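You operate a simulated robot arm through the tools that you are given. There is no shell and no other tool.

You are at the controls of a simulated robot arm. One attempt, no reset.

Task
Put things in order on the top of the fitting bench. At the end: the blue blanking plug from the top of the fitting bench stands where the blue grease tube (marked "LITHIUM") stood; the grey tread gauge (marked "0 mm") stands on top of the brown carton (marked "BOLTS"); the silver steel bracket from the top of the fitting bench stands where the grey tread gauge stood; the blue grease tube from the top of the fitting bench stands where the silver steel bracket stood; whatever was shut is shut again. Leave all else as you found it, and nothing knocked over.

It is judged by the outcome, as a careful person would: the job done as asked, and still so three seconds after it is handed in. It fails if anything else is knocked over, pushed out of place, dropped, spilled or broken.

Robot
A 6-joint arm with a two-finger parallel gripper, fixed in place. Base frame: the origin is at the foot of the arm, x ahead of it, y to its left, z up; the work surface is at about z = 0.88. Lengths are in m, angles in degrees, forces in N, time in s.
With the tool pointing down near the work surface it reaches from about 0.36 to 0.76 m from the base axis. Its first joint turns from -66.0 to 66.0 degrees. Payload 2.45 kg.
The tool frame sits at the grasp point between the pads (the TCP): z along the fingers, y along the line on which they close. The tips reach 0.024 m beyond it. Largest opening 0.068 m; finger width 0.017, thickness 0.01; the body of the gripper, 0.04 by 0.07 m, starts 0.041 m behind the TCP.
Orientation is told as [roll, pitch, yaw] about the base's x, y, z axes, in that order, counted from this pose: with the fingers straight down and closing along the base's y, the tool's x points along the base's -x, its y along +y and its z along -z.

Tools
- The arm moves only by the tool jog_arm. Its argument "targets" is a list of rows, each an object (a shift or turn left out is 0, a gripper value left out holds the last) with "angular": the turn, a rotation vector about the tool's x, y, z in degrees, a list of three; "travel": the shift along the tool's x, y, z in m, a list of three; "grip": the opening, from 0 (shut) to 1 (fully open). In form: [{"angular": [rx, ry, rz], "travel": [dx, dy, dz], "grip": grip}, ...]. A call has 1 to 20 rows; each row shifts and turns the commanded pose from where the row before left it, along the tool's axes as they then stand. Each row takes 0.2 s and may step no farther than 0.05 m and 8.6 degrees from the row before; otherwise, or with a gripper value out of range, the whole call is refused. A pose out of reach is approached as far as the arm can. The call stops where the force on the tool passes 40 N (or 10 N more than at its start, if that is more) or the arm is blocked; 0.2 s more then pass. Each finger travels about 0.108 m/s and halts on what it meets, pressing with about 20 N; the grip force reading is that of the motor and also rises with nothing between the fingers. The clock runs only during rows and for 0.2 s after the last one: add rows that do not move to give the fingers time. It gives the time, the measured TCP pose, the force on the tool (base axes), the opening and the grip force at its end, in the units of the frame above (readings bear some noise), with the torque about the TCP (base axes, N m) and any sound that the robot's microphone picked up.
- Cameras (640 x 400 px; columns grow to the right, rows downward): "scene" is fixed at [0.1876, 0.415, 1.4838]; the picture's right is [-0.73, -0.68, 0.00], its down [-0.35, 0.38, -0.86] and it looks along [0.58, -0.63, -0.51] (base axes); focal length 374 px, centre (320, 200). "wrist" rides on the gripper at [0.084, 0.011, -0.075] in the tool frame; the picture's right is [-0.13, 0.99, 0.00], its down [-0.60, -0.08, -0.79] and it looks along [-0.79, -0.10, 0.61] (tool axes); focal length 251 px, centre (320, 200). There is no depth. A picture from a camera that has moved, and an enlarged one, comes with that camera's place and axes in the base frame and with its lens. The place of the scene camera against the robot may be out by one fixed shift of up to 0.025 m in any direction.
- grab_frame(camera): a new picture of that camera. No time passes.
- inspect(camera, box): a new picture of the part [left, top, right, bottom] of that camera's present view, enlarged. No time passes.
- finish_job(): hands the job in; it is judged then, once.

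Places have to be worked out from the pictures, the camera data and where the tool is seen. Open the gripper and draw the arm clear of the work before you hand the job in, unless the task says otherwise.

The tools are called by a JSON object that holds its "op" and its "data". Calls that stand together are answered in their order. jog_arm: Moves the arm, as the interface text tells. Its arguments: {"type":"object","properties":{"targets":{"type":"array","items":{"type":"object","properties":{"angular":{"type":"array","items":{"type":"number"}},"travel":{"type":"array","items":{"type":"number"}},"grip":{"type":"number"}}}}},"required":["targets"]} The other tools are called the same way: grab_frame (camera) takes a picture; inspect (camera, box) takes an enlarged picture of a part of a camera's view; finish_job () hands the job in.

At the start:

```text
time: 0.0
ee_pos: [0.4436, -0.1453, 1.1611]
ee_rot: [0.0, -0.1, -0.1]
force: [-0.2, -0.2, 0.5]
ft_torque: [-0.01, 0.0, 0.01]
gripper_width: 0.0682
grip_force: 0.0
```

scene: 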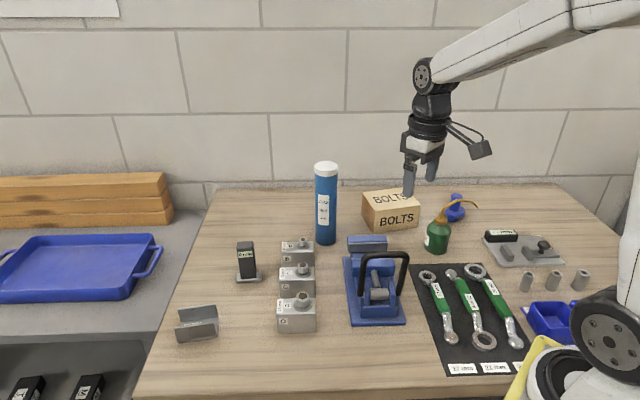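
wrist: 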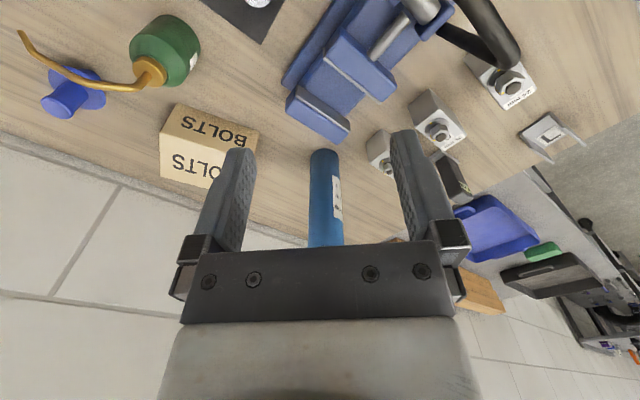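

I start by looking closer at the scene to locate the objects; nothing has moved yet.

{"op": "inspect", "data": {"camera": "scene", "box": [160, 150, 340, 350]}}

{"op": "inspect", "data": {"camera": "scene", "box": [300, 140, 500, 265]}}

{"op": "inspect", "data": {"camera": "scene", "box": [400, 180, 640, 330]}}

{"op": "inspect", "data": {"camera": "wrist", "box": [0, 0, 640, 250]}}

```text
2.00 times, centred on (250, 250) of scene
camera zoom: at [0.1876, 0.415, 1.4838], right [-0.73, -0.68, 0.0], down [-0.35, 0.38, -0.86], along [0.58, -0.63, -0.51], focal length 747 px, centre (460, 100)
```

zoom: 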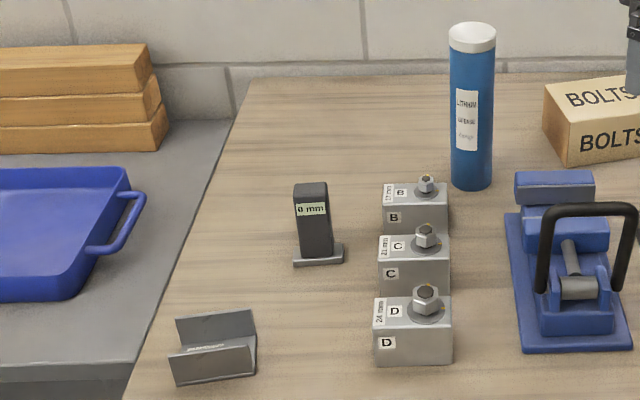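

```text
3.20 times, centred on (400, 202) of scene
camera zoom: at [0.1876, 0.415, 1.4838], right [-0.73, -0.68, 0.0], down [-0.35, 0.38, -0.86], along [0.58, -0.63, -0.51], focal length 1196 px, centre (64, 192)
```

zoom: 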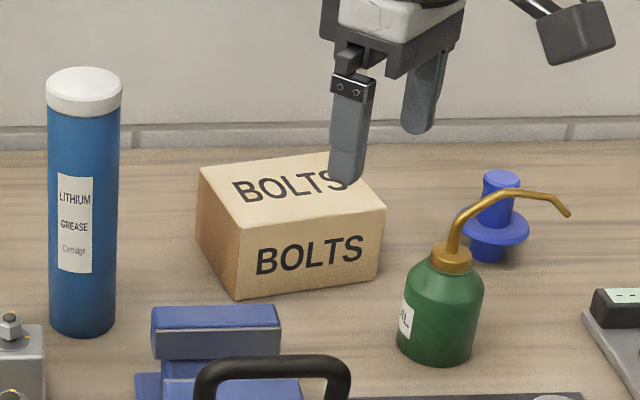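

```text
2.67 times, centred on (520, 255) of scene
camera zoom: at [0.1876, 0.415, 1.4838], right [-0.73, -0.68, 0.0], down [-0.35, 0.38, -0.86], along [0.58, -0.63, -0.51], focal length 996 px, centre (-213, 53)
```

zoom: 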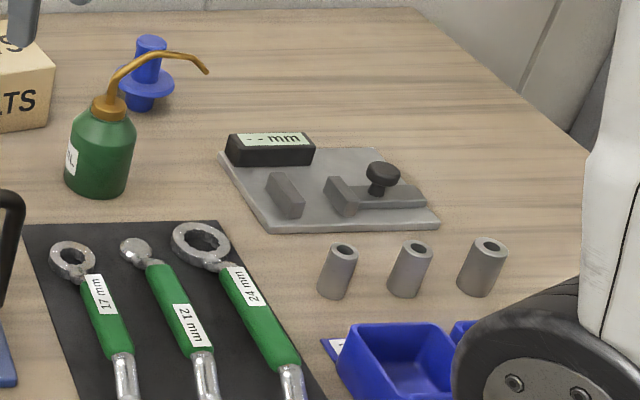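

```text
1.00 times, centred on (320, 125) of wrist (not enlarged: the box is as wide or as high as the picture)
camera zoom: at [0.3602, -0.1333, 1.236], right [0.13, 0.99, 0.0], down [0.6, -0.08, 0.79], along [0.79, -0.1, -0.61], focal length 251 px, centre (320, 275)
```

zoom: 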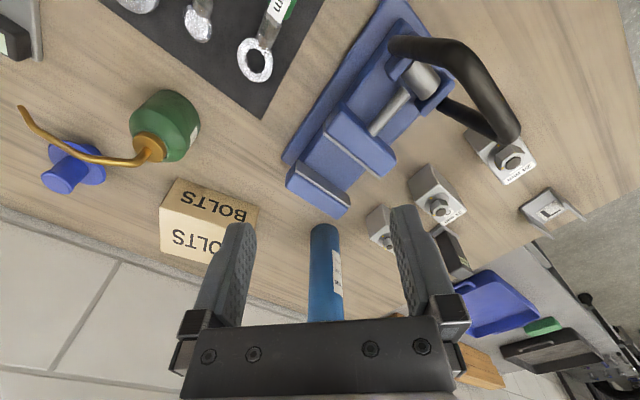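

The tool's fingers appear shifted about 12 px from the prediction, so the scene camera is off by about (-0.016, 0, -0.019). I estimate: tube (0.705,-0.175), gauge (0.73,0.055), bracket (0.69,0.21), carton (0.62,-0.355), plug (0.50,-0.49). I move toward the gauge for a closer wrist view.

{"op": "jog_arm", "data": {"targets": [{"travel": [-0.0213, 0.04, 0.01], "grip": 1}, {"travel": [-0.0213, 0.04, 0.01]}, {"travel": [-0.0213, 0.04, 0.01]}, {"travel": [-0.0213, 0.04, 0.01]}, {"travel": [-0.0213, 0.04, 0.01]}]}}

{"op": "grab_frame", "data": {"camera": "wrist"}}

{"op": "grab_frame", "data": {"camera": "scene"}}

```text
time: 1.2
ee_pos: [0.5495, 0.0566, 1.1121]
ee_rot: [0.0, 0.0, -0.1]
force: [-0.6, -0.3, -0.1]
ft_torque: [-0.01, -0.01, 0.0]
gripper_width: 0.0679
grip_force: 0.0
```

```text
taken
camera wrist: at [0.4657, 0.0683, 1.1867], right [0.13, 0.99, 0.0], down [0.6, -0.08, 0.79], along [0.79, -0.1, -0.61], focal length 251 px, centre (320, 200)
```

wrist: 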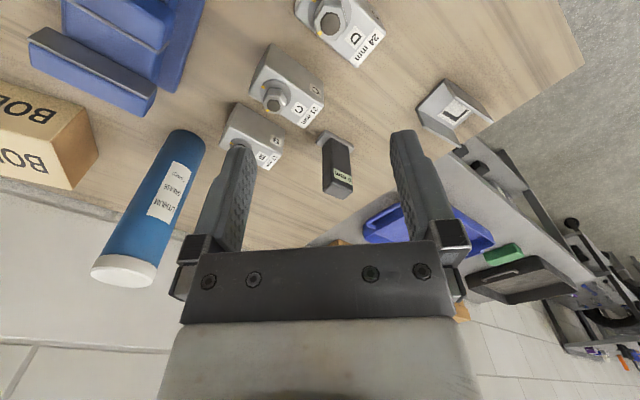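

```text
taken
```

scene: 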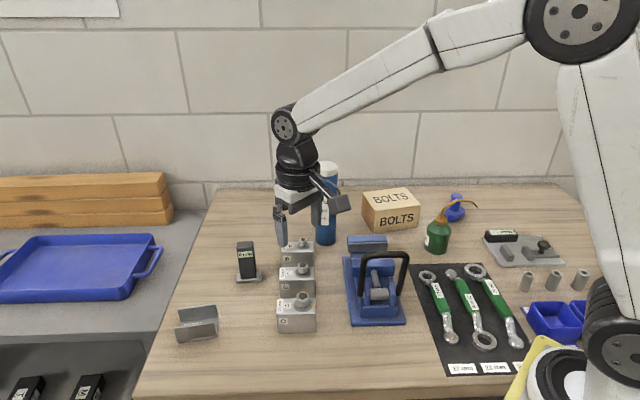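

The gauge is well visible between the fingers; I zoom in on it, the bracket and the tube.

{"op": "inspect", "data": {"camera": "wrist", "box": [280, 110, 400, 210]}}

{"op": "inspect", "data": {"camera": "wrist", "box": [400, 60, 520, 160]}}

{"op": "inspect", "data": {"camera": "wrist", "box": [60, 100, 260, 300]}}

{"op": "inspect", "data": {"camera": "scene", "box": [165, 230, 325, 350]}}

```text
4.00 times, centred on (340, 160) of wrist
camera zoom: at [0.4657, 0.0683, 1.1867], right [0.13, 0.99, 0.0], down [0.6, -0.08, 0.79], along [0.79, -0.1, -0.61], focal length 1006 px, centre (240, 360)
```

zoom: 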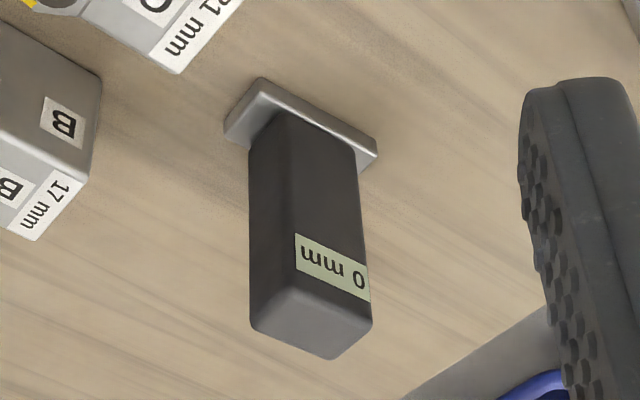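

```text
4.00 times, centred on (460, 110) of wrist
camera zoom: at [0.4657, 0.0683, 1.1867], right [0.13, 0.99, 0.0], down [0.6, -0.08, 0.79], along [0.79, -0.1, -0.61], focal length 1006 px, centre (-240, 560)
```

zoom: 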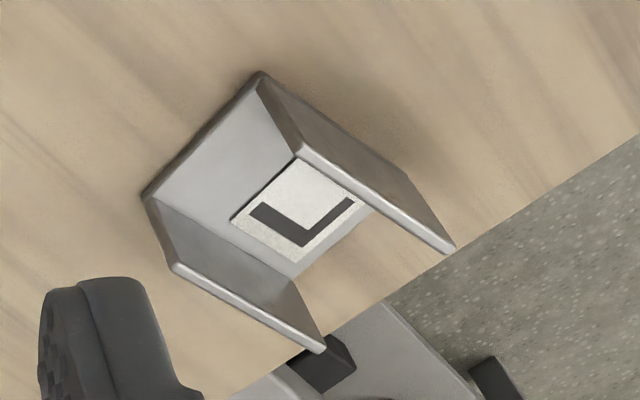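

```text
2.00 times, centred on (160, 200) of wrist
camera zoom: at [0.4657, 0.0683, 1.1867], right [0.13, 0.99, 0.0], down [0.6, -0.08, 0.79], along [0.79, -0.1, -0.61], focal length 503 px, centre (640, 200)
```

zoom: 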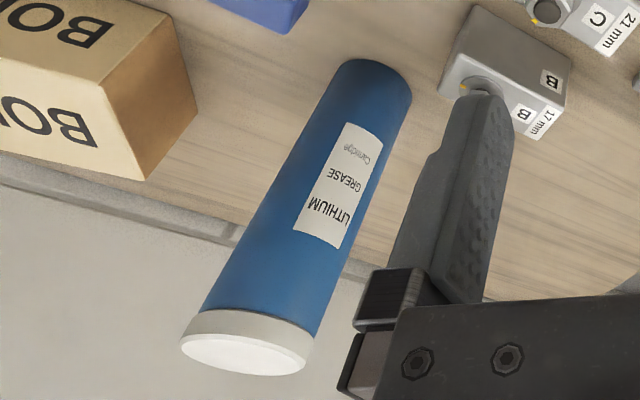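

```text
3.33 times, centred on (245, 290) of scene
camera zoom: at [0.1876, 0.415, 1.4838], right [-0.73, -0.68, 0.0], down [-0.35, 0.38, -0.86], along [0.58, -0.63, -0.51], focal length 1245 px, centre (570, -100)
```

zoom: 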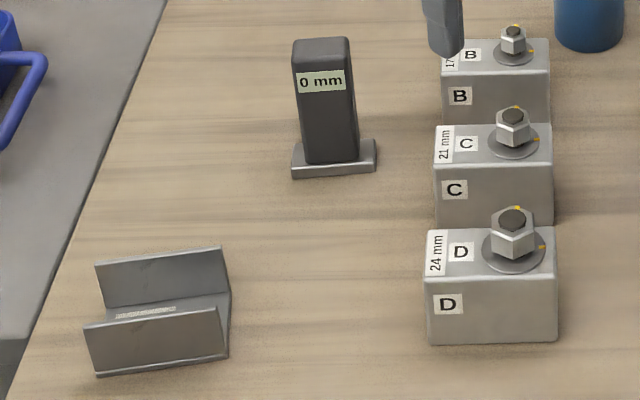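

From the wrist view: bracket is an open-up U channel, ~0.048 wide × 0.071 × 0.04 high, centred ≈(0.679,0.215), long axis at ≈54°. The gauge centre is ≈(0.724,0.058), its top ≈0.973, long axis ≈50°. Next I view the carton, oil can and plug from above.

{"op": "jog_arm", "data": {"targets": [{"travel": [0.013, -0.0416, -0.0018]}, {"travel": [0.013, -0.0416, -0.0018]}, {"travel": [0.013, -0.0416, -0.0018]}, {"travel": [0.013, -0.0416, -0.0018]}, {"travel": [0.013, -0.0416, -0.0018]}, {"travel": [0.013, -0.0416, -0.0018]}, {"travel": [0.013, -0.0416, -0.0018]}, {"travel": [0.013, -0.0416, -0.0018]}, {"travel": [0.013, -0.0416, -0.0018]}, {"travel": [0.013, -0.0416, -0.0018]}]}}

{"op": "grab_frame", "data": {"camera": "wrist"}}

{"op": "inspect", "data": {"camera": "scene", "box": [300, 140, 500, 265]}}

```text
time: 3.4
ee_pos: [0.4185, -0.3601, 1.1323]
ee_rot: [0.0, 0.0, 0.2]
force: [-0.7, 0.3, 0.0]
ft_torque: [-0.02, -0.02, 0.0]
gripper_width: 0.0681
grip_force: 0.0
```

```text
taken
camera wrist: at [0.3349, -0.3487, 1.2069], right [0.13, 0.99, 0.0], down [0.6, -0.08, 0.79], along [0.79, -0.1, -0.61], focal length 251 px, centre (320, 200)
```

wrist: 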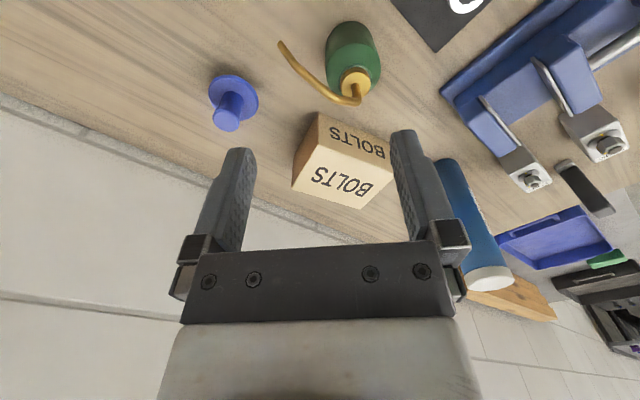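

```text
3.20 times, centred on (400, 202) of scene
camera zoom: at [0.1876, 0.415, 1.4838], right [-0.73, -0.68, 0.0], down [-0.35, 0.38, -0.86], along [0.58, -0.63, -0.51], focal length 1196 px, centre (64, 192)
```

zoom: 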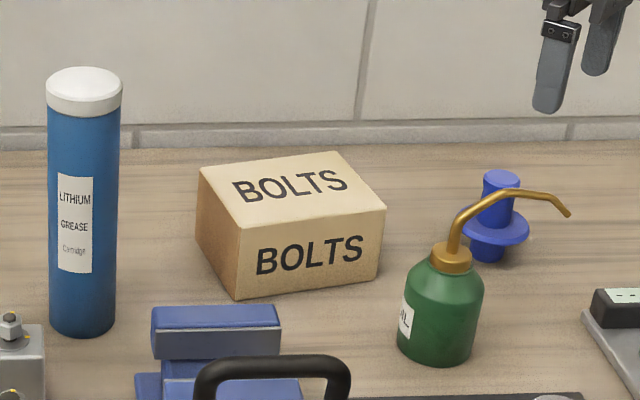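

The camera shift correction checks out against the fingertip here. I zoom in on the plug, the spout and the carton.

{"op": "inspect", "data": {"camera": "wrist", "box": [190, 10, 400, 140]}}

{"op": "inspect", "data": {"camera": "wrist", "box": [280, 100, 410, 220]}}

{"op": "inspect", "data": {"camera": "scene", "box": [415, 180, 495, 260]}}

```text
3.05 times, centred on (295, 75) of wrist
camera zoom: at [0.3349, -0.3487, 1.2069], right [0.13, 0.99, 0.0], down [0.6, -0.08, 0.79], along [0.79, -0.1, -0.61], focal length 766 px, centre (396, 581)
```

zoom: 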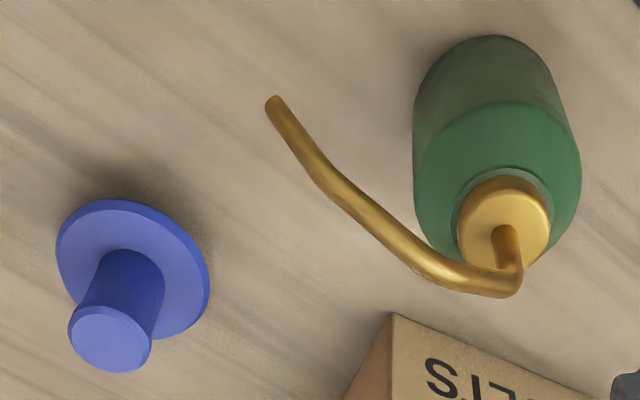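

```text
3.33 times, centred on (345, 160) of wrist
camera zoom: at [0.3349, -0.3487, 1.2069], right [0.13, 0.99, 0.0], down [0.6, -0.08, 0.79], along [0.79, -0.1, -0.61], focal length 838 px, centre (237, 333)
```

zoom: 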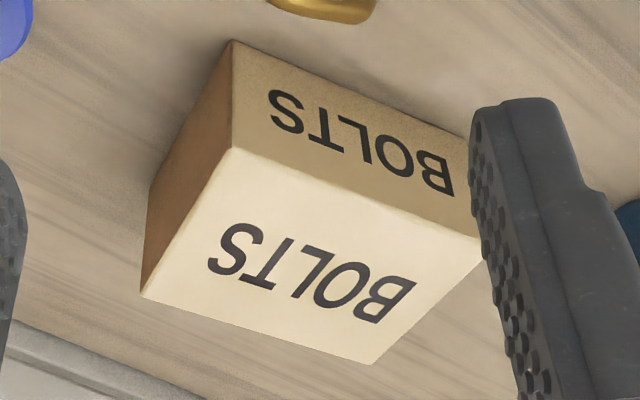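

```text
5.00 times, centred on (455, 220) of scene
camera zoom: at [0.1876, 0.415, 1.4838], right [-0.73, -0.68, 0.0], down [-0.35, 0.38, -0.86], along [0.58, -0.63, -0.51], focal length 1868 px, centre (-355, 100)
```

zoom: 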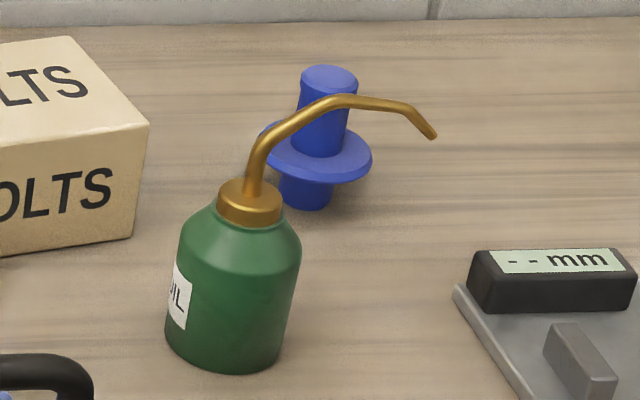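

The plug's centre is ≈(0.497,-0.482), its top is at z≈0.954 with the flange at ≈0.905. The carton top is at z≈0.951, centre (0.623,-0.352), long axis ≈56°, and the spout is clear of the plug. Now I go above the gauge with yaw 50°, keeping inside of the tube.

{"op": "jog_arm", "data": {"targets": [{"travel": [-0.01815, 0.0418, 0.0012]}, {"travel": [-0.01815, 0.0418, 0.0012]}, {"travel": [-0.01815, 0.0418, 0.0012]}, {"travel": [-0.01815, 0.0418, 0.0012]}, {"travel": [-0.01815, 0.0418, 0.0012]}, {"travel": [-0.01815, 0.0418, 0.0012]}, {"travel": [-0.01815, 0.0418, 0.0012]}, {"travel": [-0.01815, 0.0418, 0.0012]}, {"travel": [-0.01815, 0.0418, 0.0012]}, {"travel": [-0.01815, 0.0418, 0.0012]}, {"angular": [0, 0, -8.33]}, {"angular": [0, 0, -8.33]}, {"angular": [0, 0, -8.33]}, {"angular": [0, 0, -8.33]}, {"angular": [0, 0, -8.33]}, {"angular": [0, 0, -8.33]}]}}

{"op": "grab_frame", "data": {"camera": "wrist"}}

{"op": "inspect", "data": {"camera": "wrist", "box": [220, 80, 420, 240]}}

```text
time: 6.8
ee_pos: [0.6008, 0.0571, 1.1171]
ee_rot: [0.0, 0.0, 50.3]
force: [-0.1, 0.1, 0.0]
ft_torque: [0.0, -0.01, 0.02]
gripper_width: 0.068
grip_force: 0.1
```

```text
taken
camera wrist: at [0.5394, 0.0001, 1.1923], right [-0.68, 0.73, 0.0], down [0.45, 0.41, 0.79], along [0.58, 0.54, -0.61], focal length 251 px, centre (320, 200)
```

wrist: 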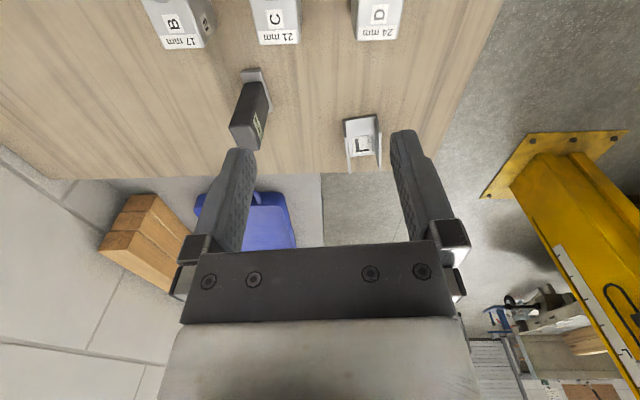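

```text
2.50 times, centred on (320, 160) of wrist
camera zoom: at [0.5394, 0.0001, 1.1923], right [-0.68, 0.73, 0.0], down [0.45, 0.41, 0.79], along [0.58, 0.54, -0.61], focal length 629 px, centre (320, 300)
```

zoom: 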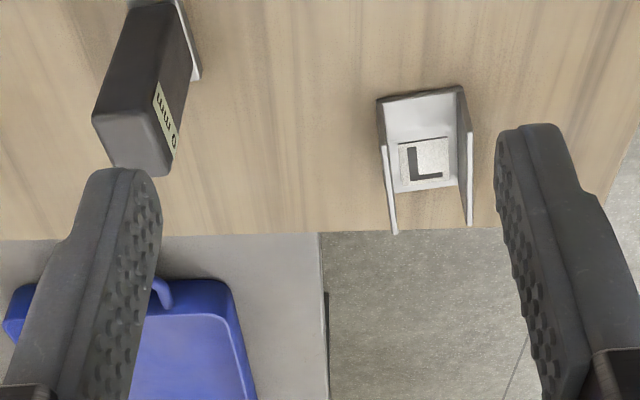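

This second view confirms gauge ≈(0.722,0.058) and bracket corners to within 2 mm. I move above the gauge.

{"op": "jog_arm", "data": {"targets": [{"travel": [-0.0262, -0.0312, 0.02]}, {"travel": [-0.0262, -0.0312, 0.02]}, {"travel": [-0.0262, -0.0312, 0.02]}, {}]}}

{"op": "grab_frame", "data": {"camera": "wrist"}}

{"op": "grab_frame", "data": {"camera": "scene"}}

```text
time: 7.8
ee_pos: [0.7239, 0.0565, 1.0572]
ee_rot: [0.0, -0.1, 49.9]
force: [0.3, 0.8, 0.1]
ft_torque: [0.03, -0.03, 0.0]
gripper_width: 0.0681
grip_force: 0.1
```

```text
taken
camera wrist: at [0.6631, 0.0008, 1.1331], right [-0.68, 0.74, 0.0], down [0.45, 0.41, 0.79], along [0.58, 0.54, -0.61], focal length 251 px, centre (320, 200)
```

wrist: 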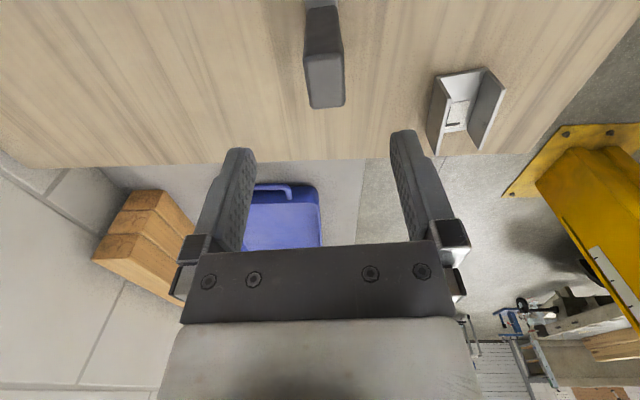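

```text
taken
```

scene: 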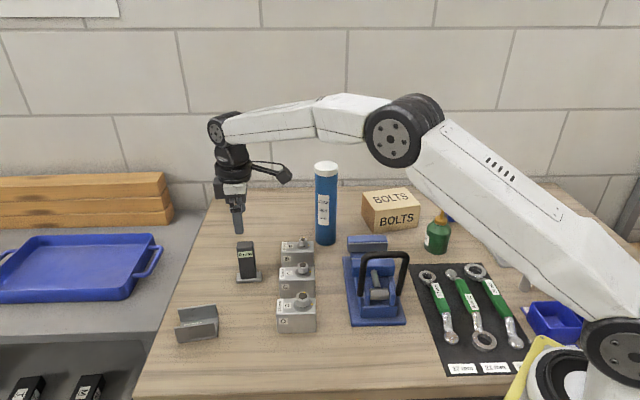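

The gauge is centred between the fingers (top face at (325,80) versus predicted (320,82)). I descend to z≈0.945 and close.

{"op": "jog_arm", "data": {"targets": [{"travel": [0, 0.002, 0.028]}, {"travel": [0, 0.001, 0.028]}, {"travel": [0, 0, 0.028]}, {"travel": [0, 0, 0.028]}, {"grip": 0.0}, {"grip": 0.0}, {"grip": 0.0}]}}

{"op": "inspect", "data": {"camera": "scene", "box": [180, 170, 340, 290]}}

{"op": "grab_frame", "data": {"camera": "wrist"}}

```text
time: 9.4
ee_pos: [0.7203, 0.0593, 0.943]
ee_rot: [0.1, 0.0, 50.0]
force: [1.0, -1.2, 0.1]
ft_torque: [0.02, -0.05, -0.04]
gripper_width: 0.0248
grip_force: 20.2
```

```text
3.33 times, centred on (260, 230) of scene
camera zoom: at [0.1877, 0.415, 1.4838], right [-0.73, -0.68, 0.0], down [-0.35, 0.38, -0.86], along [0.58, -0.63, -0.51], focal length 1245 px, centre (520, 100)
```

zoom: 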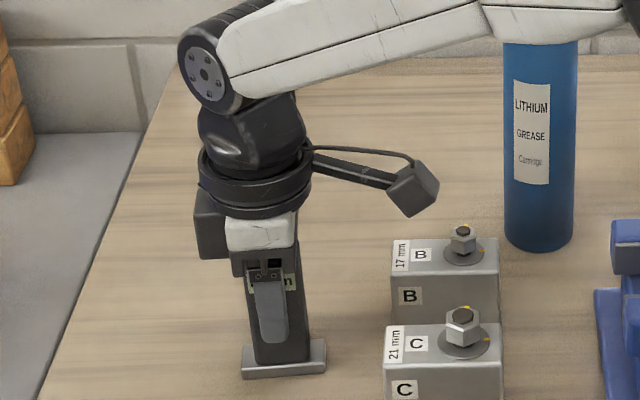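

```text
taken
camera wrist: at [0.6583, 0.0024, 1.018], right [-0.68, 0.74, 0.0], down [0.45, 0.41, 0.79], along [0.58, 0.54, -0.61], focal length 251 px, centre (320, 200)
```

wrist: 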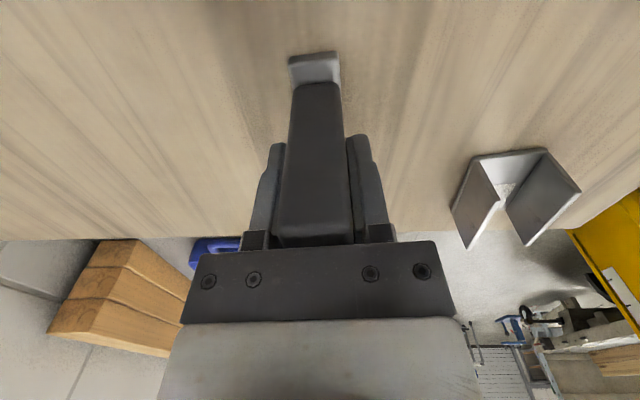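

The gauge is held (opening 24.8 mm, as expected). I lift it straight up and look.

{"op": "jog_arm", "data": {"targets": [{"travel": [0, 0, -0.02]}, {"travel": [0, 0, -0.04]}, {"travel": [0, 0, -0.047]}, {"travel": [0.0, 0.0, -0.047]}, {"travel": [0.0257, 0.0306, -0.01]}, {"travel": [0.0257, 0.0306, -0.01]}, {"travel": [0.0257, 0.0306, -0.01]}, {"travel": [0.0257, 0.0306, -0.01]}, {"travel": [0.0257, 0.0306, -0.01]}]}}

{"op": "grab_frame", "data": {"camera": "scene"}}

{"op": "grab_frame", "data": {"camera": "wrist"}}

```text
time: 11.4
ee_pos: [0.5188, 0.0552, 1.1478]
ee_rot: [0.0, 0.0, 50.0]
force: [-0.6, 0.4, -1.3]
ft_torque: [0.0, 0.0, 0.02]
gripper_width: 0.025
grip_force: 20.3
```

```text
taken
```

scene: 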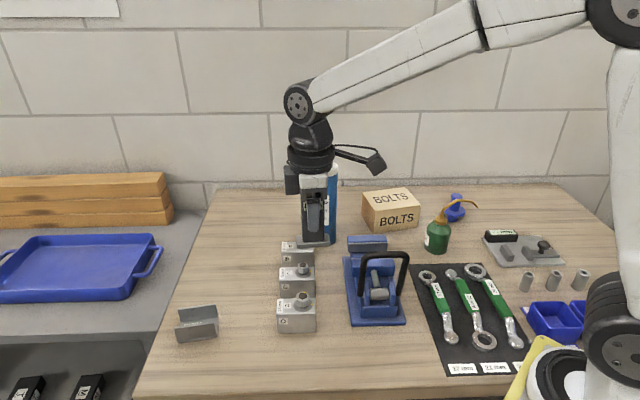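

```text
taken
camera wrist: at [0.4584, -0.0003, 1.2237], right [-0.68, 0.74, 0.0], down [0.45, 0.41, 0.79], along [0.58, 0.54, -0.61], focal length 251 px, centre (320, 200)
```

wrist: 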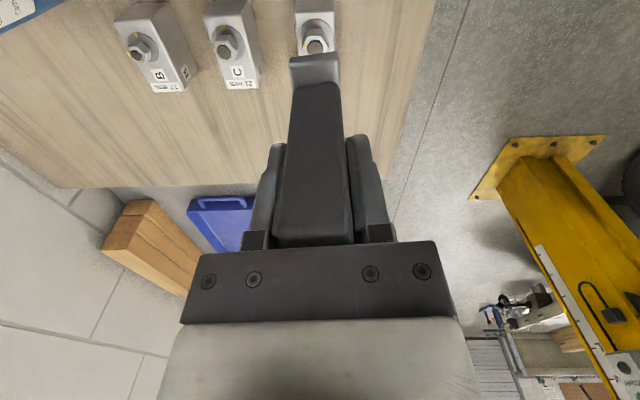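

Gauge held securely at 1.148. I swing it around inside the tube to above the carton and turn 6° to line up with the carton.

{"op": "jog_arm", "data": {"targets": [{"travel": [0.0319, -0.0327, 0]}, {"travel": [0.0319, -0.0327, 0]}, {"travel": [0.0319, -0.0327, 0]}, {"travel": [0.0319, -0.0327, 0]}, {"travel": [0.0319, -0.0327, 0]}, {"travel": [0.0319, -0.0327, 0]}, {"travel": [0.0319, -0.0327, 0]}, {"travel": [0.0319, -0.0327, 0]}, {"travel": [0.0319, -0.0327, 0]}, {"travel": [-0.02, -0.0241, 0.02]}, {"travel": [-0.02, -0.0241, 0.02]}, {"angular": [0, 0, -6]}, {}]}}

{"op": "grab_frame", "data": {"camera": "scene"}}

{"op": "grab_frame", "data": {"camera": "wrist"}}

```text
time: 14.2
ee_pos: [0.6256, -0.3503, 1.1072]
ee_rot: [0.1, 0.1, 56.0]
force: [-0.6, 0.3, -2.0]
ft_torque: [0.0, -0.02, -0.01]
gripper_width: 0.0248
grip_force: 20.5
```

```text
taken
```

scene: 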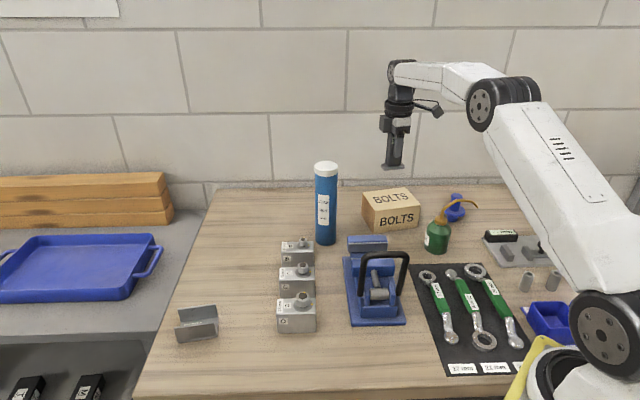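

```text
taken
camera wrist: at [0.5709, -0.414, 1.1815], right [-0.75, 0.66, 0.0], down [0.4, 0.46, 0.79], along [0.52, 0.6, -0.61], focal length 251 px, centre (320, 200)
```

wrist: 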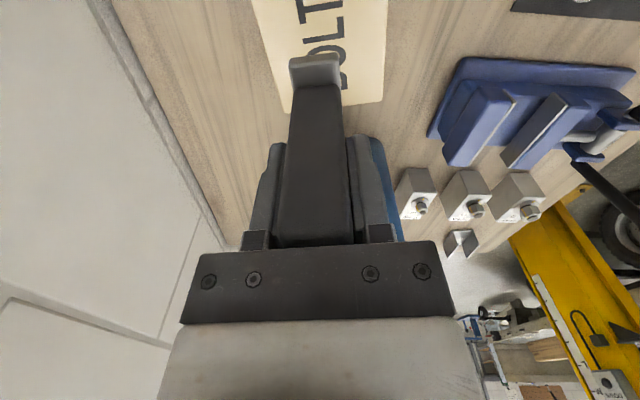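

Gauge hangs over the carton's centre with its bottom at about z=1.044, and the carton top is ≈0.951. I descend most of the way, then check.

{"op": "jog_arm", "data": {"targets": [{"travel": [0, 0, 0.027]}, {"travel": [0, 0, 0.027]}, {"travel": [0, 0, 0.026]}, {}]}}

{"op": "inspect", "data": {"camera": "scene", "box": [340, 130, 460, 240]}}

{"op": "grab_frame", "data": {"camera": "wrist"}}

```text
time: 15.2
ee_pos: [0.6244, -0.3496, 1.0274]
ee_rot: [0.0, 0.0, 55.9]
force: [0.1, 0.1, -1.4]
ft_torque: [0.02, -0.01, -0.01]
gripper_width: 0.025
grip_force: 20.4
```

```text
3.64 times, centred on (400, 185) of scene
camera zoom: at [0.1877, 0.415, 1.4838], right [-0.73, -0.68, 0.0], down [-0.35, 0.38, -0.86], along [0.58, -0.63, -0.51], focal length 1359 px, centre (29, 254)
```

zoom: 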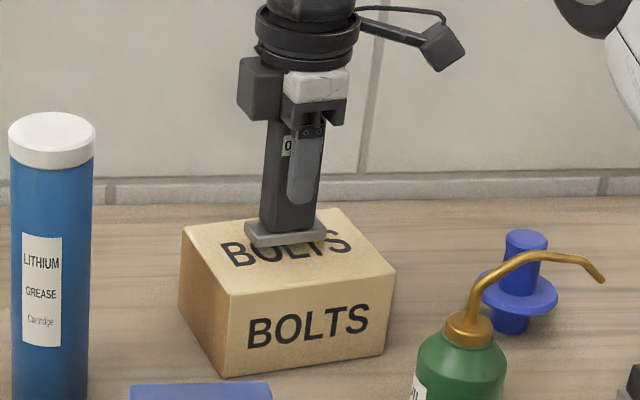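

```text
taken
camera wrist: at [0.5679, -0.4128, 1.1026], right [-0.75, 0.66, 0.0], down [0.4, 0.46, 0.79], along [0.53, 0.59, -0.61], focal length 251 px, centre (320, 200)
```

wrist: 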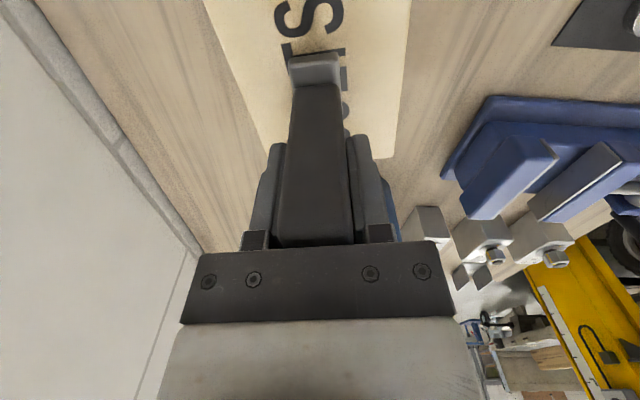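

Gauge is aligned over the carton centre, roughly 13 mm above it. I step down slowly watching the force.

{"op": "jog_arm", "data": {"targets": [{"travel": [0, 0, 0.005]}, {"travel": [0, 0, 0.003]}, {"travel": [0, 0, 0.002]}, {}]}}

{"op": "inspect", "data": {"camera": "scene", "box": [370, 170, 430, 230]}}

```text
time: 16.2
ee_pos: [0.6232, -0.3487, 1.0186]
ee_rot: [-0.1, 0.0, 55.9]
force: [-0.1, 0.3, -1.7]
ft_torque: [-0.04, 0.02, 0.0]
gripper_width: 0.0251
grip_force: 20.6
```

```text
6.67 times, centred on (400, 200) of scene
camera zoom: at [0.1877, 0.415, 1.4838], right [-0.73, -0.68, 0.0], down [-0.35, 0.38, -0.86], along [0.58, -0.63, -0.51], focal length 2491 px, centre (-213, 200)
```

zoom: 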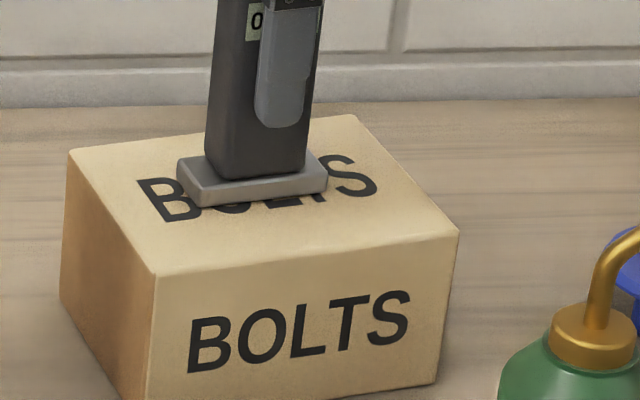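

No contact yet (force is just the weight, no shadow contact). I step down further in 1–2 mm steps.

{"op": "jog_arm", "data": {"targets": [{"travel": [0, 0, 0.002]}, {"travel": [0, 0, 0.001]}, {}]}}

{"op": "inspect", "data": {"camera": "scene", "box": [370, 170, 430, 230]}}

```text
time: 17.0
ee_pos: [0.6242, -0.3479, 1.0175]
ee_rot: [-0.1, 0.0, 56.0]
force: [-3.5, 3.5, 11.6]
ft_torque: [0.39, 0.13, 0.05]
gripper_width: 0.0249
grip_force: 19.8
```

```text
6.67 times, centred on (400, 200) of scene
camera zoom: at [0.1873, 0.4152, 1.4838], right [-0.73, -0.68, 0.0], down [-0.35, 0.38, -0.86], along [0.58, -0.63, -0.51], focal length 2491 px, centre (-213, 200)
```

zoom: 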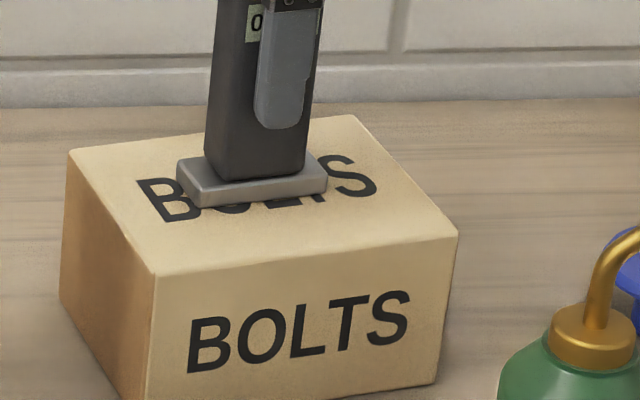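

Contact made (11.6 N upward). I relieve about 1 mm, open, then rise straight up.

{"op": "jog_arm", "data": {"targets": [{"travel": [0, 0, -0.0012]}, {}, {"grip": 0.6}, {"grip": 1.0}, {"grip": 1.0}, {"travel": [0, 0, -0.02]}, {"travel": [0, 0, -0.035]}, {"travel": [0, 0, -0.04]}, {"travel": [0, 0, -0.04]}]}}

{"op": "grab_frame", "data": {"camera": "scene"}}

{"op": "grab_frame", "data": {"camera": "wrist"}}

```text
time: 19.0
ee_pos: [0.6272, -0.3528, 1.1526]
ee_rot: [0.1, -0.1, 56.0]
force: [-0.5, 0.3, -0.7]
ft_torque: [0.04, 0.03, 0.0]
gripper_width: 0.0681
grip_force: 0.0
```

```text
taken
```

scene: 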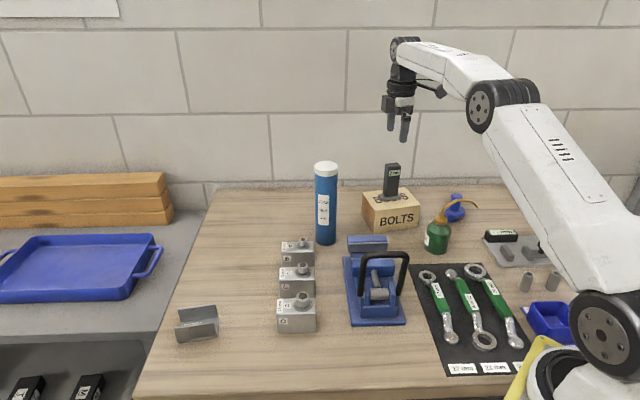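

```text
taken
camera wrist: at [0.5712, -0.4163, 1.2282], right [-0.75, 0.66, 0.0], down [0.4, 0.46, 0.79], along [0.52, 0.59, -0.61], focal length 251 px, centre (320, 200)
```

wrist: 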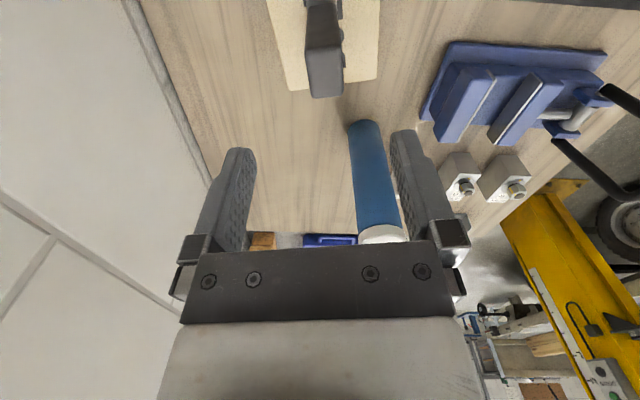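

The gauge stands on the carton. Now I go back inside of the tube and to above the bracket (0.679,0.215), turning to yaw ≈53°.

{"op": "jog_arm", "data": {"targets": [{"travel": [-0.0311, 0.0353, 0]}, {"travel": [-0.0311, 0.0353, 0]}, {"travel": [-0.0311, 0.0353, 0]}, {"travel": [-0.0311, 0.0353, 0]}, {"travel": [-0.0311, 0.0353, 0]}, {"travel": [-0.0311, 0.0353, 0]}, {"travel": [-0.0311, 0.0353, 0]}, {"travel": [-0.0311, 0.0353, 0]}, {"travel": [-0.0311, 0.0353, 0]}, {"travel": [-0.0365, -0.0073, 0.0167]}, {"travel": [-0.0365, -0.0073, 0.0167]}, {"travel": [-0.0365, -0.0073, 0.0167]}, {"travel": [-0.0365, -0.0073, 0.0167]}, {"travel": [-0.0365, -0.0073, 0.0167]}, {"travel": [-0.0365, -0.0073, 0.0167]}, {"angular": [0, 0, 3]}, {}]}}

{"op": "grab_frame", "data": {"camera": "scene"}}

{"op": "grab_frame", "data": {"camera": "wrist"}}

{"op": "inspect", "data": {"camera": "wrist", "box": [250, 0, 390, 120]}}

```text
time: 22.6
ee_pos: [0.6769, 0.2164, 1.0508]
ee_rot: [-0.1, 0.0, 52.9]
force: [0.7, -0.5, 0.1]
ft_torque: [-0.03, 0.03, 0.02]
gripper_width: 0.0679
grip_force: 0.0
```

```text
taken
```

scene: 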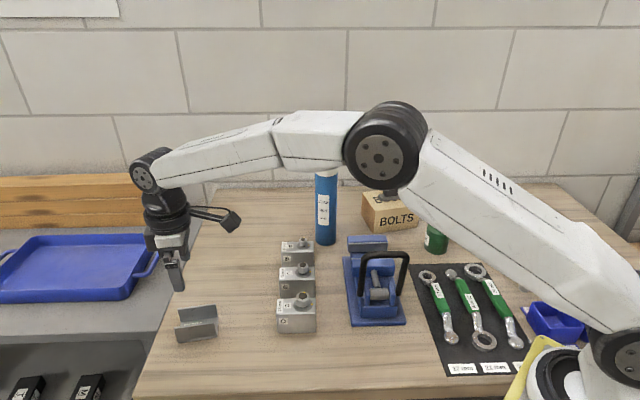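

```text
taken
camera wrist: at [0.6196, 0.1564, 1.1248], right [-0.71, 0.7, 0.0], down [0.43, 0.43, 0.79], along [0.56, 0.57, -0.61], focal length 251 px, centre (320, 200)
```

wrist: 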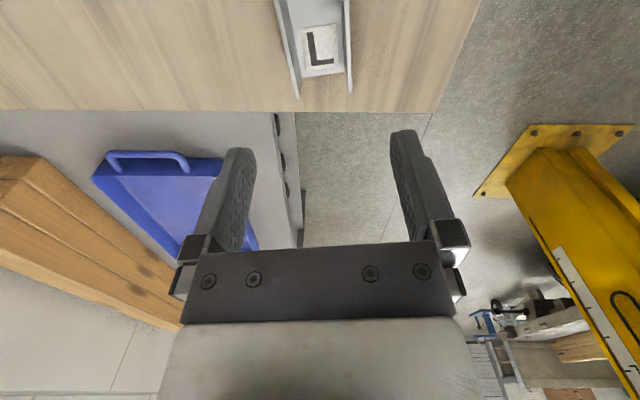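

```text
3.33 times, centred on (320, 60) of wrist
camera zoom: at [0.6196, 0.1564, 1.1248], right [-0.71, 0.7, 0.0], down [0.43, 0.43, 0.79], along [0.56, 0.57, -0.61], focal length 838 px, centre (320, 667)
```

zoom: 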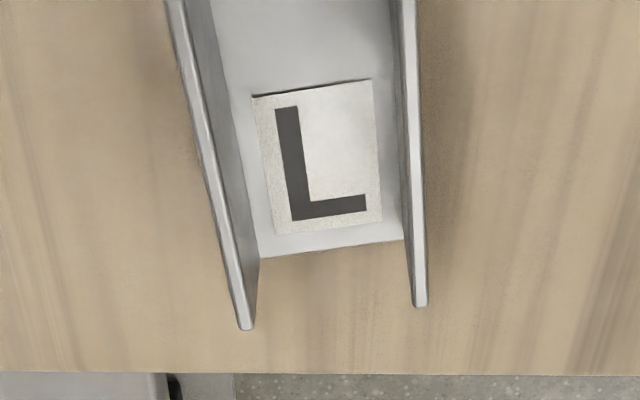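

The bracket is centred under the gripper within about 2 mm (flanges straddle the predicted vertical). I descend to z≈0.913 and check before closing.

{"op": "jog_arm", "data": {"targets": [{"travel": [0.001, -0.002, 0.034]}, {"travel": [0.001, 0, 0.034]}, {"travel": [0, 0, 0.034]}, {"travel": [0, 0, 0.034]}, {}]}}

{"op": "grab_frame", "data": {"camera": "wrist"}}

{"op": "inspect", "data": {"camera": "scene", "box": [140, 250, 260, 350]}}

```text
time: 23.8
ee_pos: [0.6778, 0.2129, 0.9113]
ee_rot: [0.0, 0.0, 53.0]
force: [-0.6, -0.6, 0.7]
ft_torque: [0.03, 0.02, 0.01]
gripper_width: 0.0682
grip_force: 0.0
```

```text
taken
camera wrist: at [0.6194, 0.1526, 0.9865], right [-0.71, 0.7, 0.0], down [0.43, 0.43, 0.79], along [0.56, 0.57, -0.61], focal length 251 px, centre (320, 200)
```

wrist: 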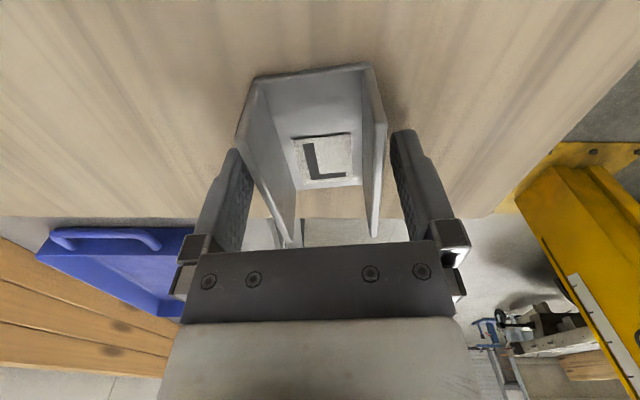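

```text
4.00 times, centred on (200, 300) of scene
camera zoom: at [0.1876, 0.415, 1.4838], right [-0.73, -0.68, 0.0], down [-0.35, 0.38, -0.86], along [0.58, -0.63, -0.51], focal length 1494 px, centre (800, -200)
```

zoom: 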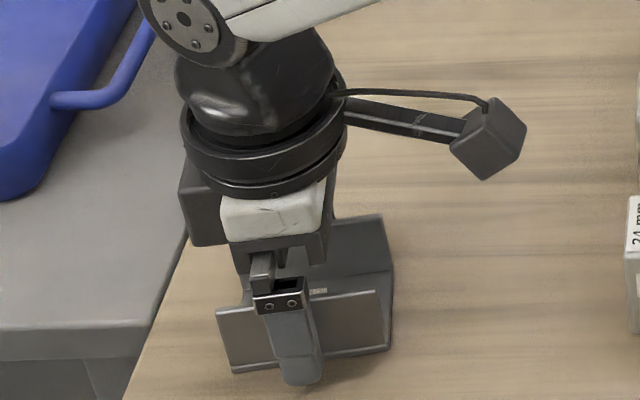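

Both fingers are outside the flanges. I close the grip.

{"op": "jog_arm", "data": {"targets": [{"grip": 0.0}, {"grip": 0.0}, {"grip": 0.0}]}}

{"op": "grab_frame", "data": {"camera": "wrist"}}

```text
time: 24.6
ee_pos: [0.6776, 0.2131, 0.9109]
ee_rot: [-0.1, -0.1, 53.0]
force: [0.0, 1.2, -0.1]
ft_torque: [0.04, -0.08, 0.04]
gripper_width: 0.0501
grip_force: 20.0
```

```text
taken
camera wrist: at [0.6193, 0.1527, 0.9866], right [-0.71, 0.7, 0.0], down [0.43, 0.43, 0.79], along [0.56, 0.57, -0.61], focal length 251 px, centre (320, 200)
```

wrist: 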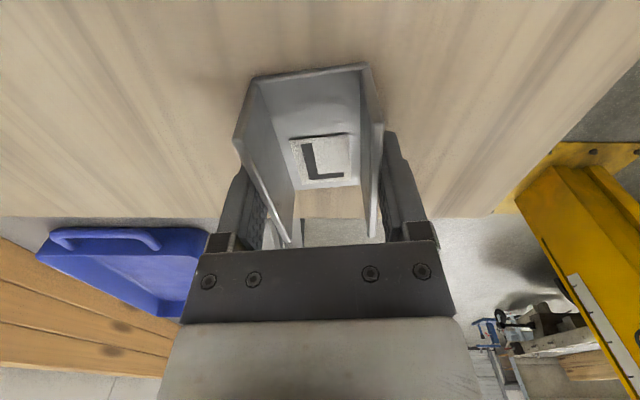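

Bracket is held at 50 mm, centred on the TCP, so its original place is ≈(0.678,0.213). I lift and carry it over to the gauge's old place (0.7225,0.058), staying above.

{"op": "jog_arm", "data": {"targets": [{"travel": [0, 0, -0.015]}, {"travel": [0, 0, -0.03]}, {"travel": [0, 0, -0.035]}, {"travel": [0.0242, -0.0323, 0]}, {"travel": [0.0242, -0.0323, 0]}, {"travel": [0.0242, -0.0323, 0]}, {"travel": [0.0242, -0.0323, 0]}, {}]}}

{"op": "grab_frame", "data": {"camera": "scene"}}

{"op": "grab_frame", "data": {"camera": "wrist"}}

```text
time: 26.4
ee_pos: [0.7228, 0.058, 0.9959]
ee_rot: [0.0, -0.1, 53.0]
force: [0.8, 0.1, -2.6]
ft_torque: [-0.02, -0.04, 0.03]
gripper_width: 0.0498
grip_force: 20.4
```

```text
taken
```

scene: 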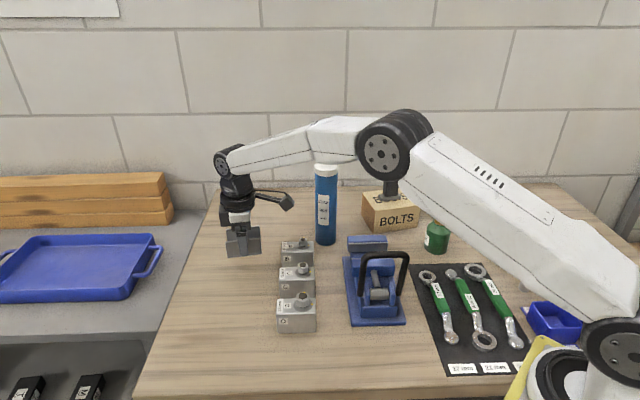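

```text
taken
camera wrist: at [0.6647, -0.0032, 1.07], right [-0.71, 0.7, 0.0], down [0.43, 0.43, 0.79], along [0.55, 0.57, -0.61], focal length 251 px, centre (320, 200)
```

wrist: 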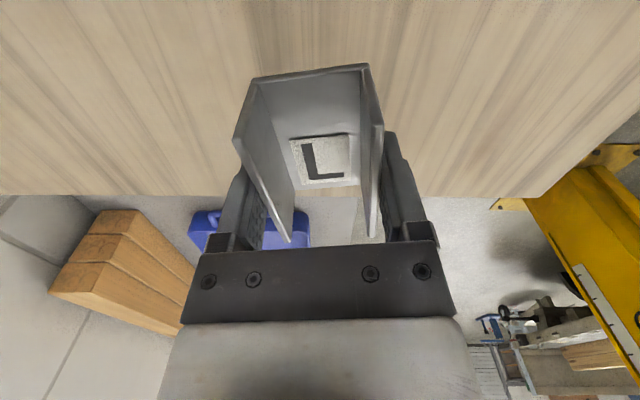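

Bracket is above the gauge's spot. I descend to about 10 mm above the bench and check camera-box clearance with the blocks.

{"op": "jog_arm", "data": {"targets": [{"travel": [0, 0, 0.025]}, {"travel": [0, 0, 0.025]}, {"travel": [0, 0, 0.02]}, {}]}}

{"op": "inspect", "data": {"camera": "scene", "box": [200, 180, 340, 290]}}

```text
time: 27.4
ee_pos: [0.723, 0.0622, 0.9234]
ee_rot: [0.0, -0.1, 53.0]
force: [-0.2, 0.5, -2.6]
ft_torque: [-0.01, -0.01, 0.01]
gripper_width: 0.0496
grip_force: 19.5
```

```text
3.64 times, centred on (270, 235) of scene
camera zoom: at [0.1877, 0.415, 1.4838], right [-0.73, -0.68, 0.0], down [-0.35, 0.38, -0.86], along [0.58, -0.63, -0.51], focal length 1359 px, centre (502, 73)
```

zoom: 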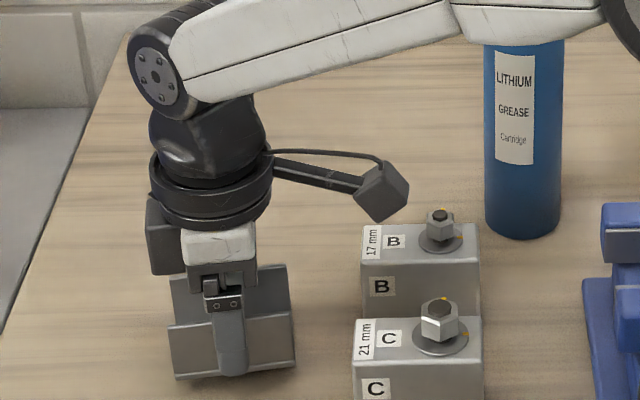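

Clear of the blocks. Final small descent steps with force check.

{"op": "jog_arm", "data": {"targets": [{"travel": [0, 0, 0.005]}, {"travel": [0, 0, 0.003]}, {"travel": [0, 0, 0.0015]}, {}]}}

```text
time: 28.4
ee_pos: [0.7211, 0.0593, 0.9157]
ee_rot: [0.1, -0.1, 53.0]
force: [0.1, 0.7, -3.4]
ft_torque: [0.0, 0.01, 0.05]
gripper_width: 0.0494
grip_force: 19.8
```

Still carrying the full weight (-3 N); continue in 1 mm steps.

{"op": "jog_arm", "data": {"targets": [{"travel": [0, 0, 0.001]}, {"travel": [0, 0, 0.001]}, {}]}}

{"op": "inspect", "data": {"camera": "scene", "box": [200, 220, 280, 280]}}

```text
time: 29.2
ee_pos: [0.7203, 0.0593, 0.914]
ee_rot: [-0.1, 0.0, 52.9]
force: [-0.6, -0.5, -3.3]
ft_torque: [0.01, 0.02, 0.0]
gripper_width: 0.0502
grip_force: 20.0
```

```text
6.67 times, centred on (240, 250) of scene
camera zoom: at [0.1877, 0.415, 1.4838], right [-0.73, -0.68, 0.0], down [-0.35, 0.38, -0.86], along [0.58, -0.63, -0.51], focal length 2491 px, centre (853, -133)
```

zoom: 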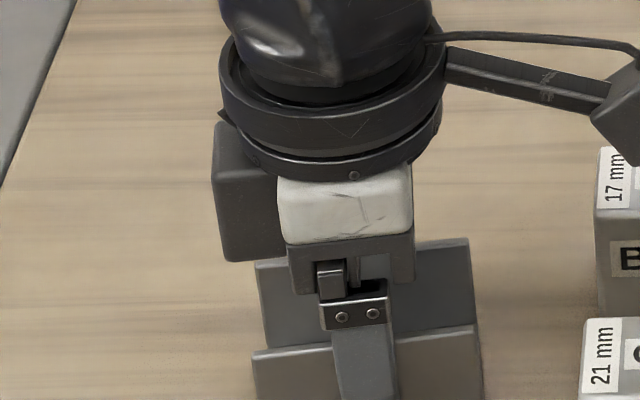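

Still no contact; TCP reads 0.914 against 0.911 at the grasp. Continue down 1 mm at a time.

{"op": "jog_arm", "data": {"targets": [{"travel": [0, 0, 0.001]}, {"travel": [0, 0, 0.001]}, {}]}}

```text
time: 30.0
ee_pos: [0.7223, 0.0581, 0.9116]
ee_rot: [0.0, 0.0, 53.1]
force: [-0.2, 0.3, -4.3]
ft_torque: [0.0, 0.0, -0.01]
gripper_width: 0.0499
grip_force: 20.0
```

{"op": "jog_arm", "data": {"targets": [{"travel": [0, 0, 0.001]}, {"travel": [0, 0, 0.001]}, {}]}}

{"op": "inspect", "data": {"camera": "scene", "box": [210, 230, 290, 290]}}

```text
time: 30.8
ee_pos: [0.7225, 0.0588, 0.9125]
ee_rot: [0.0, -0.1, 53.1]
force: [-5.7, -4.0, 14.1]
ft_torque: [-0.13, 0.44, 0.09]
gripper_width: 0.0497
grip_force: 20.4
```

```text
6.67 times, centred on (250, 260) of scene
camera zoom: at [0.1871, 0.4149, 1.4839], right [-0.73, -0.68, 0.0], down [-0.35, 0.38, -0.86], along [0.58, -0.63, -0.51], focal length 2491 px, centre (787, -200)
```

zoom: 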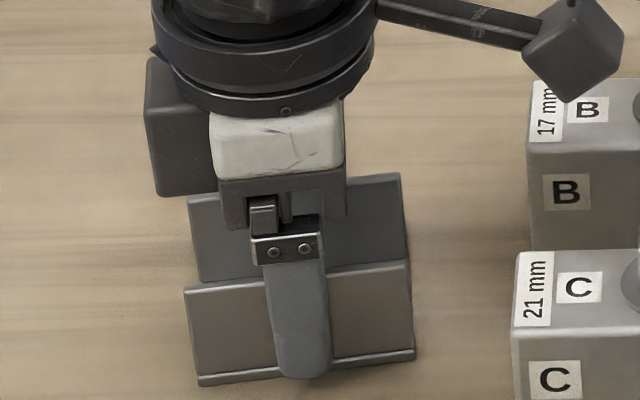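

The bracket is on the bench (14 N). I relieve 1 mm, open, and rise.

{"op": "jog_arm", "data": {"targets": [{"travel": [0, 0, -0.001]}, {}, {"grip": 1.0}, {"grip": 1.0}, {"grip": 1.0}, {"travel": [0, 0, -0.02]}, {"travel": [0, 0, -0.04]}, {"travel": [0, 0, -0.045]}, {"travel": [0, 0, -0.045]}]}}

{"op": "grab_frame", "data": {"camera": "scene"}}

{"op": "grab_frame", "data": {"camera": "wrist"}}

```text
time: 32.8
ee_pos: [0.7201, 0.0608, 1.0665]
ee_rot: [0.1, 0.1, 53.0]
force: [-0.1, 0.8, 1.0]
ft_torque: [-0.01, -0.01, -0.01]
gripper_width: 0.0677
grip_force: 0.0
```

```text
taken
```

scene: 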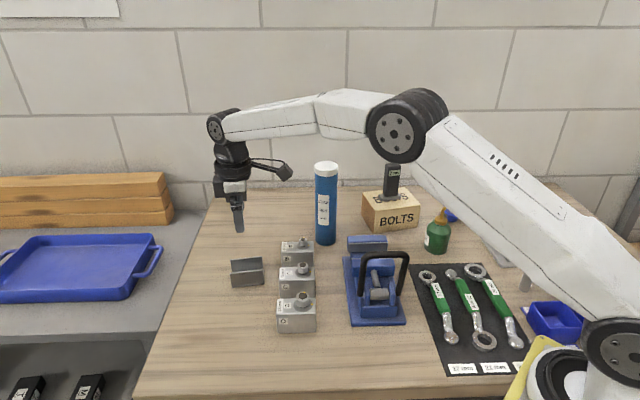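

```text
taken
camera wrist: at [0.6615, 0.0008, 1.1402], right [-0.71, 0.7, 0.0], down [0.43, 0.43, 0.79], along [0.55, 0.57, -0.61], focal length 251 px, centre (320, 200)
```

wrist: 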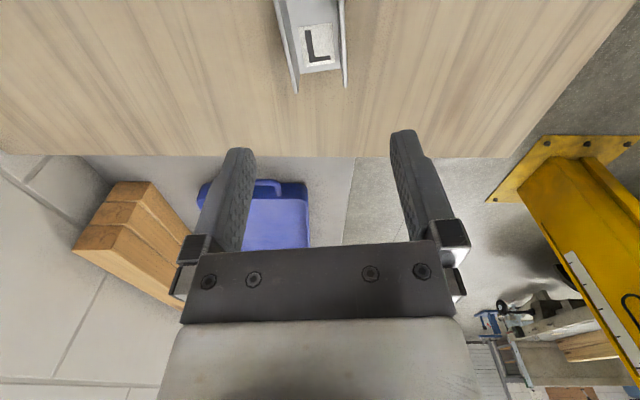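

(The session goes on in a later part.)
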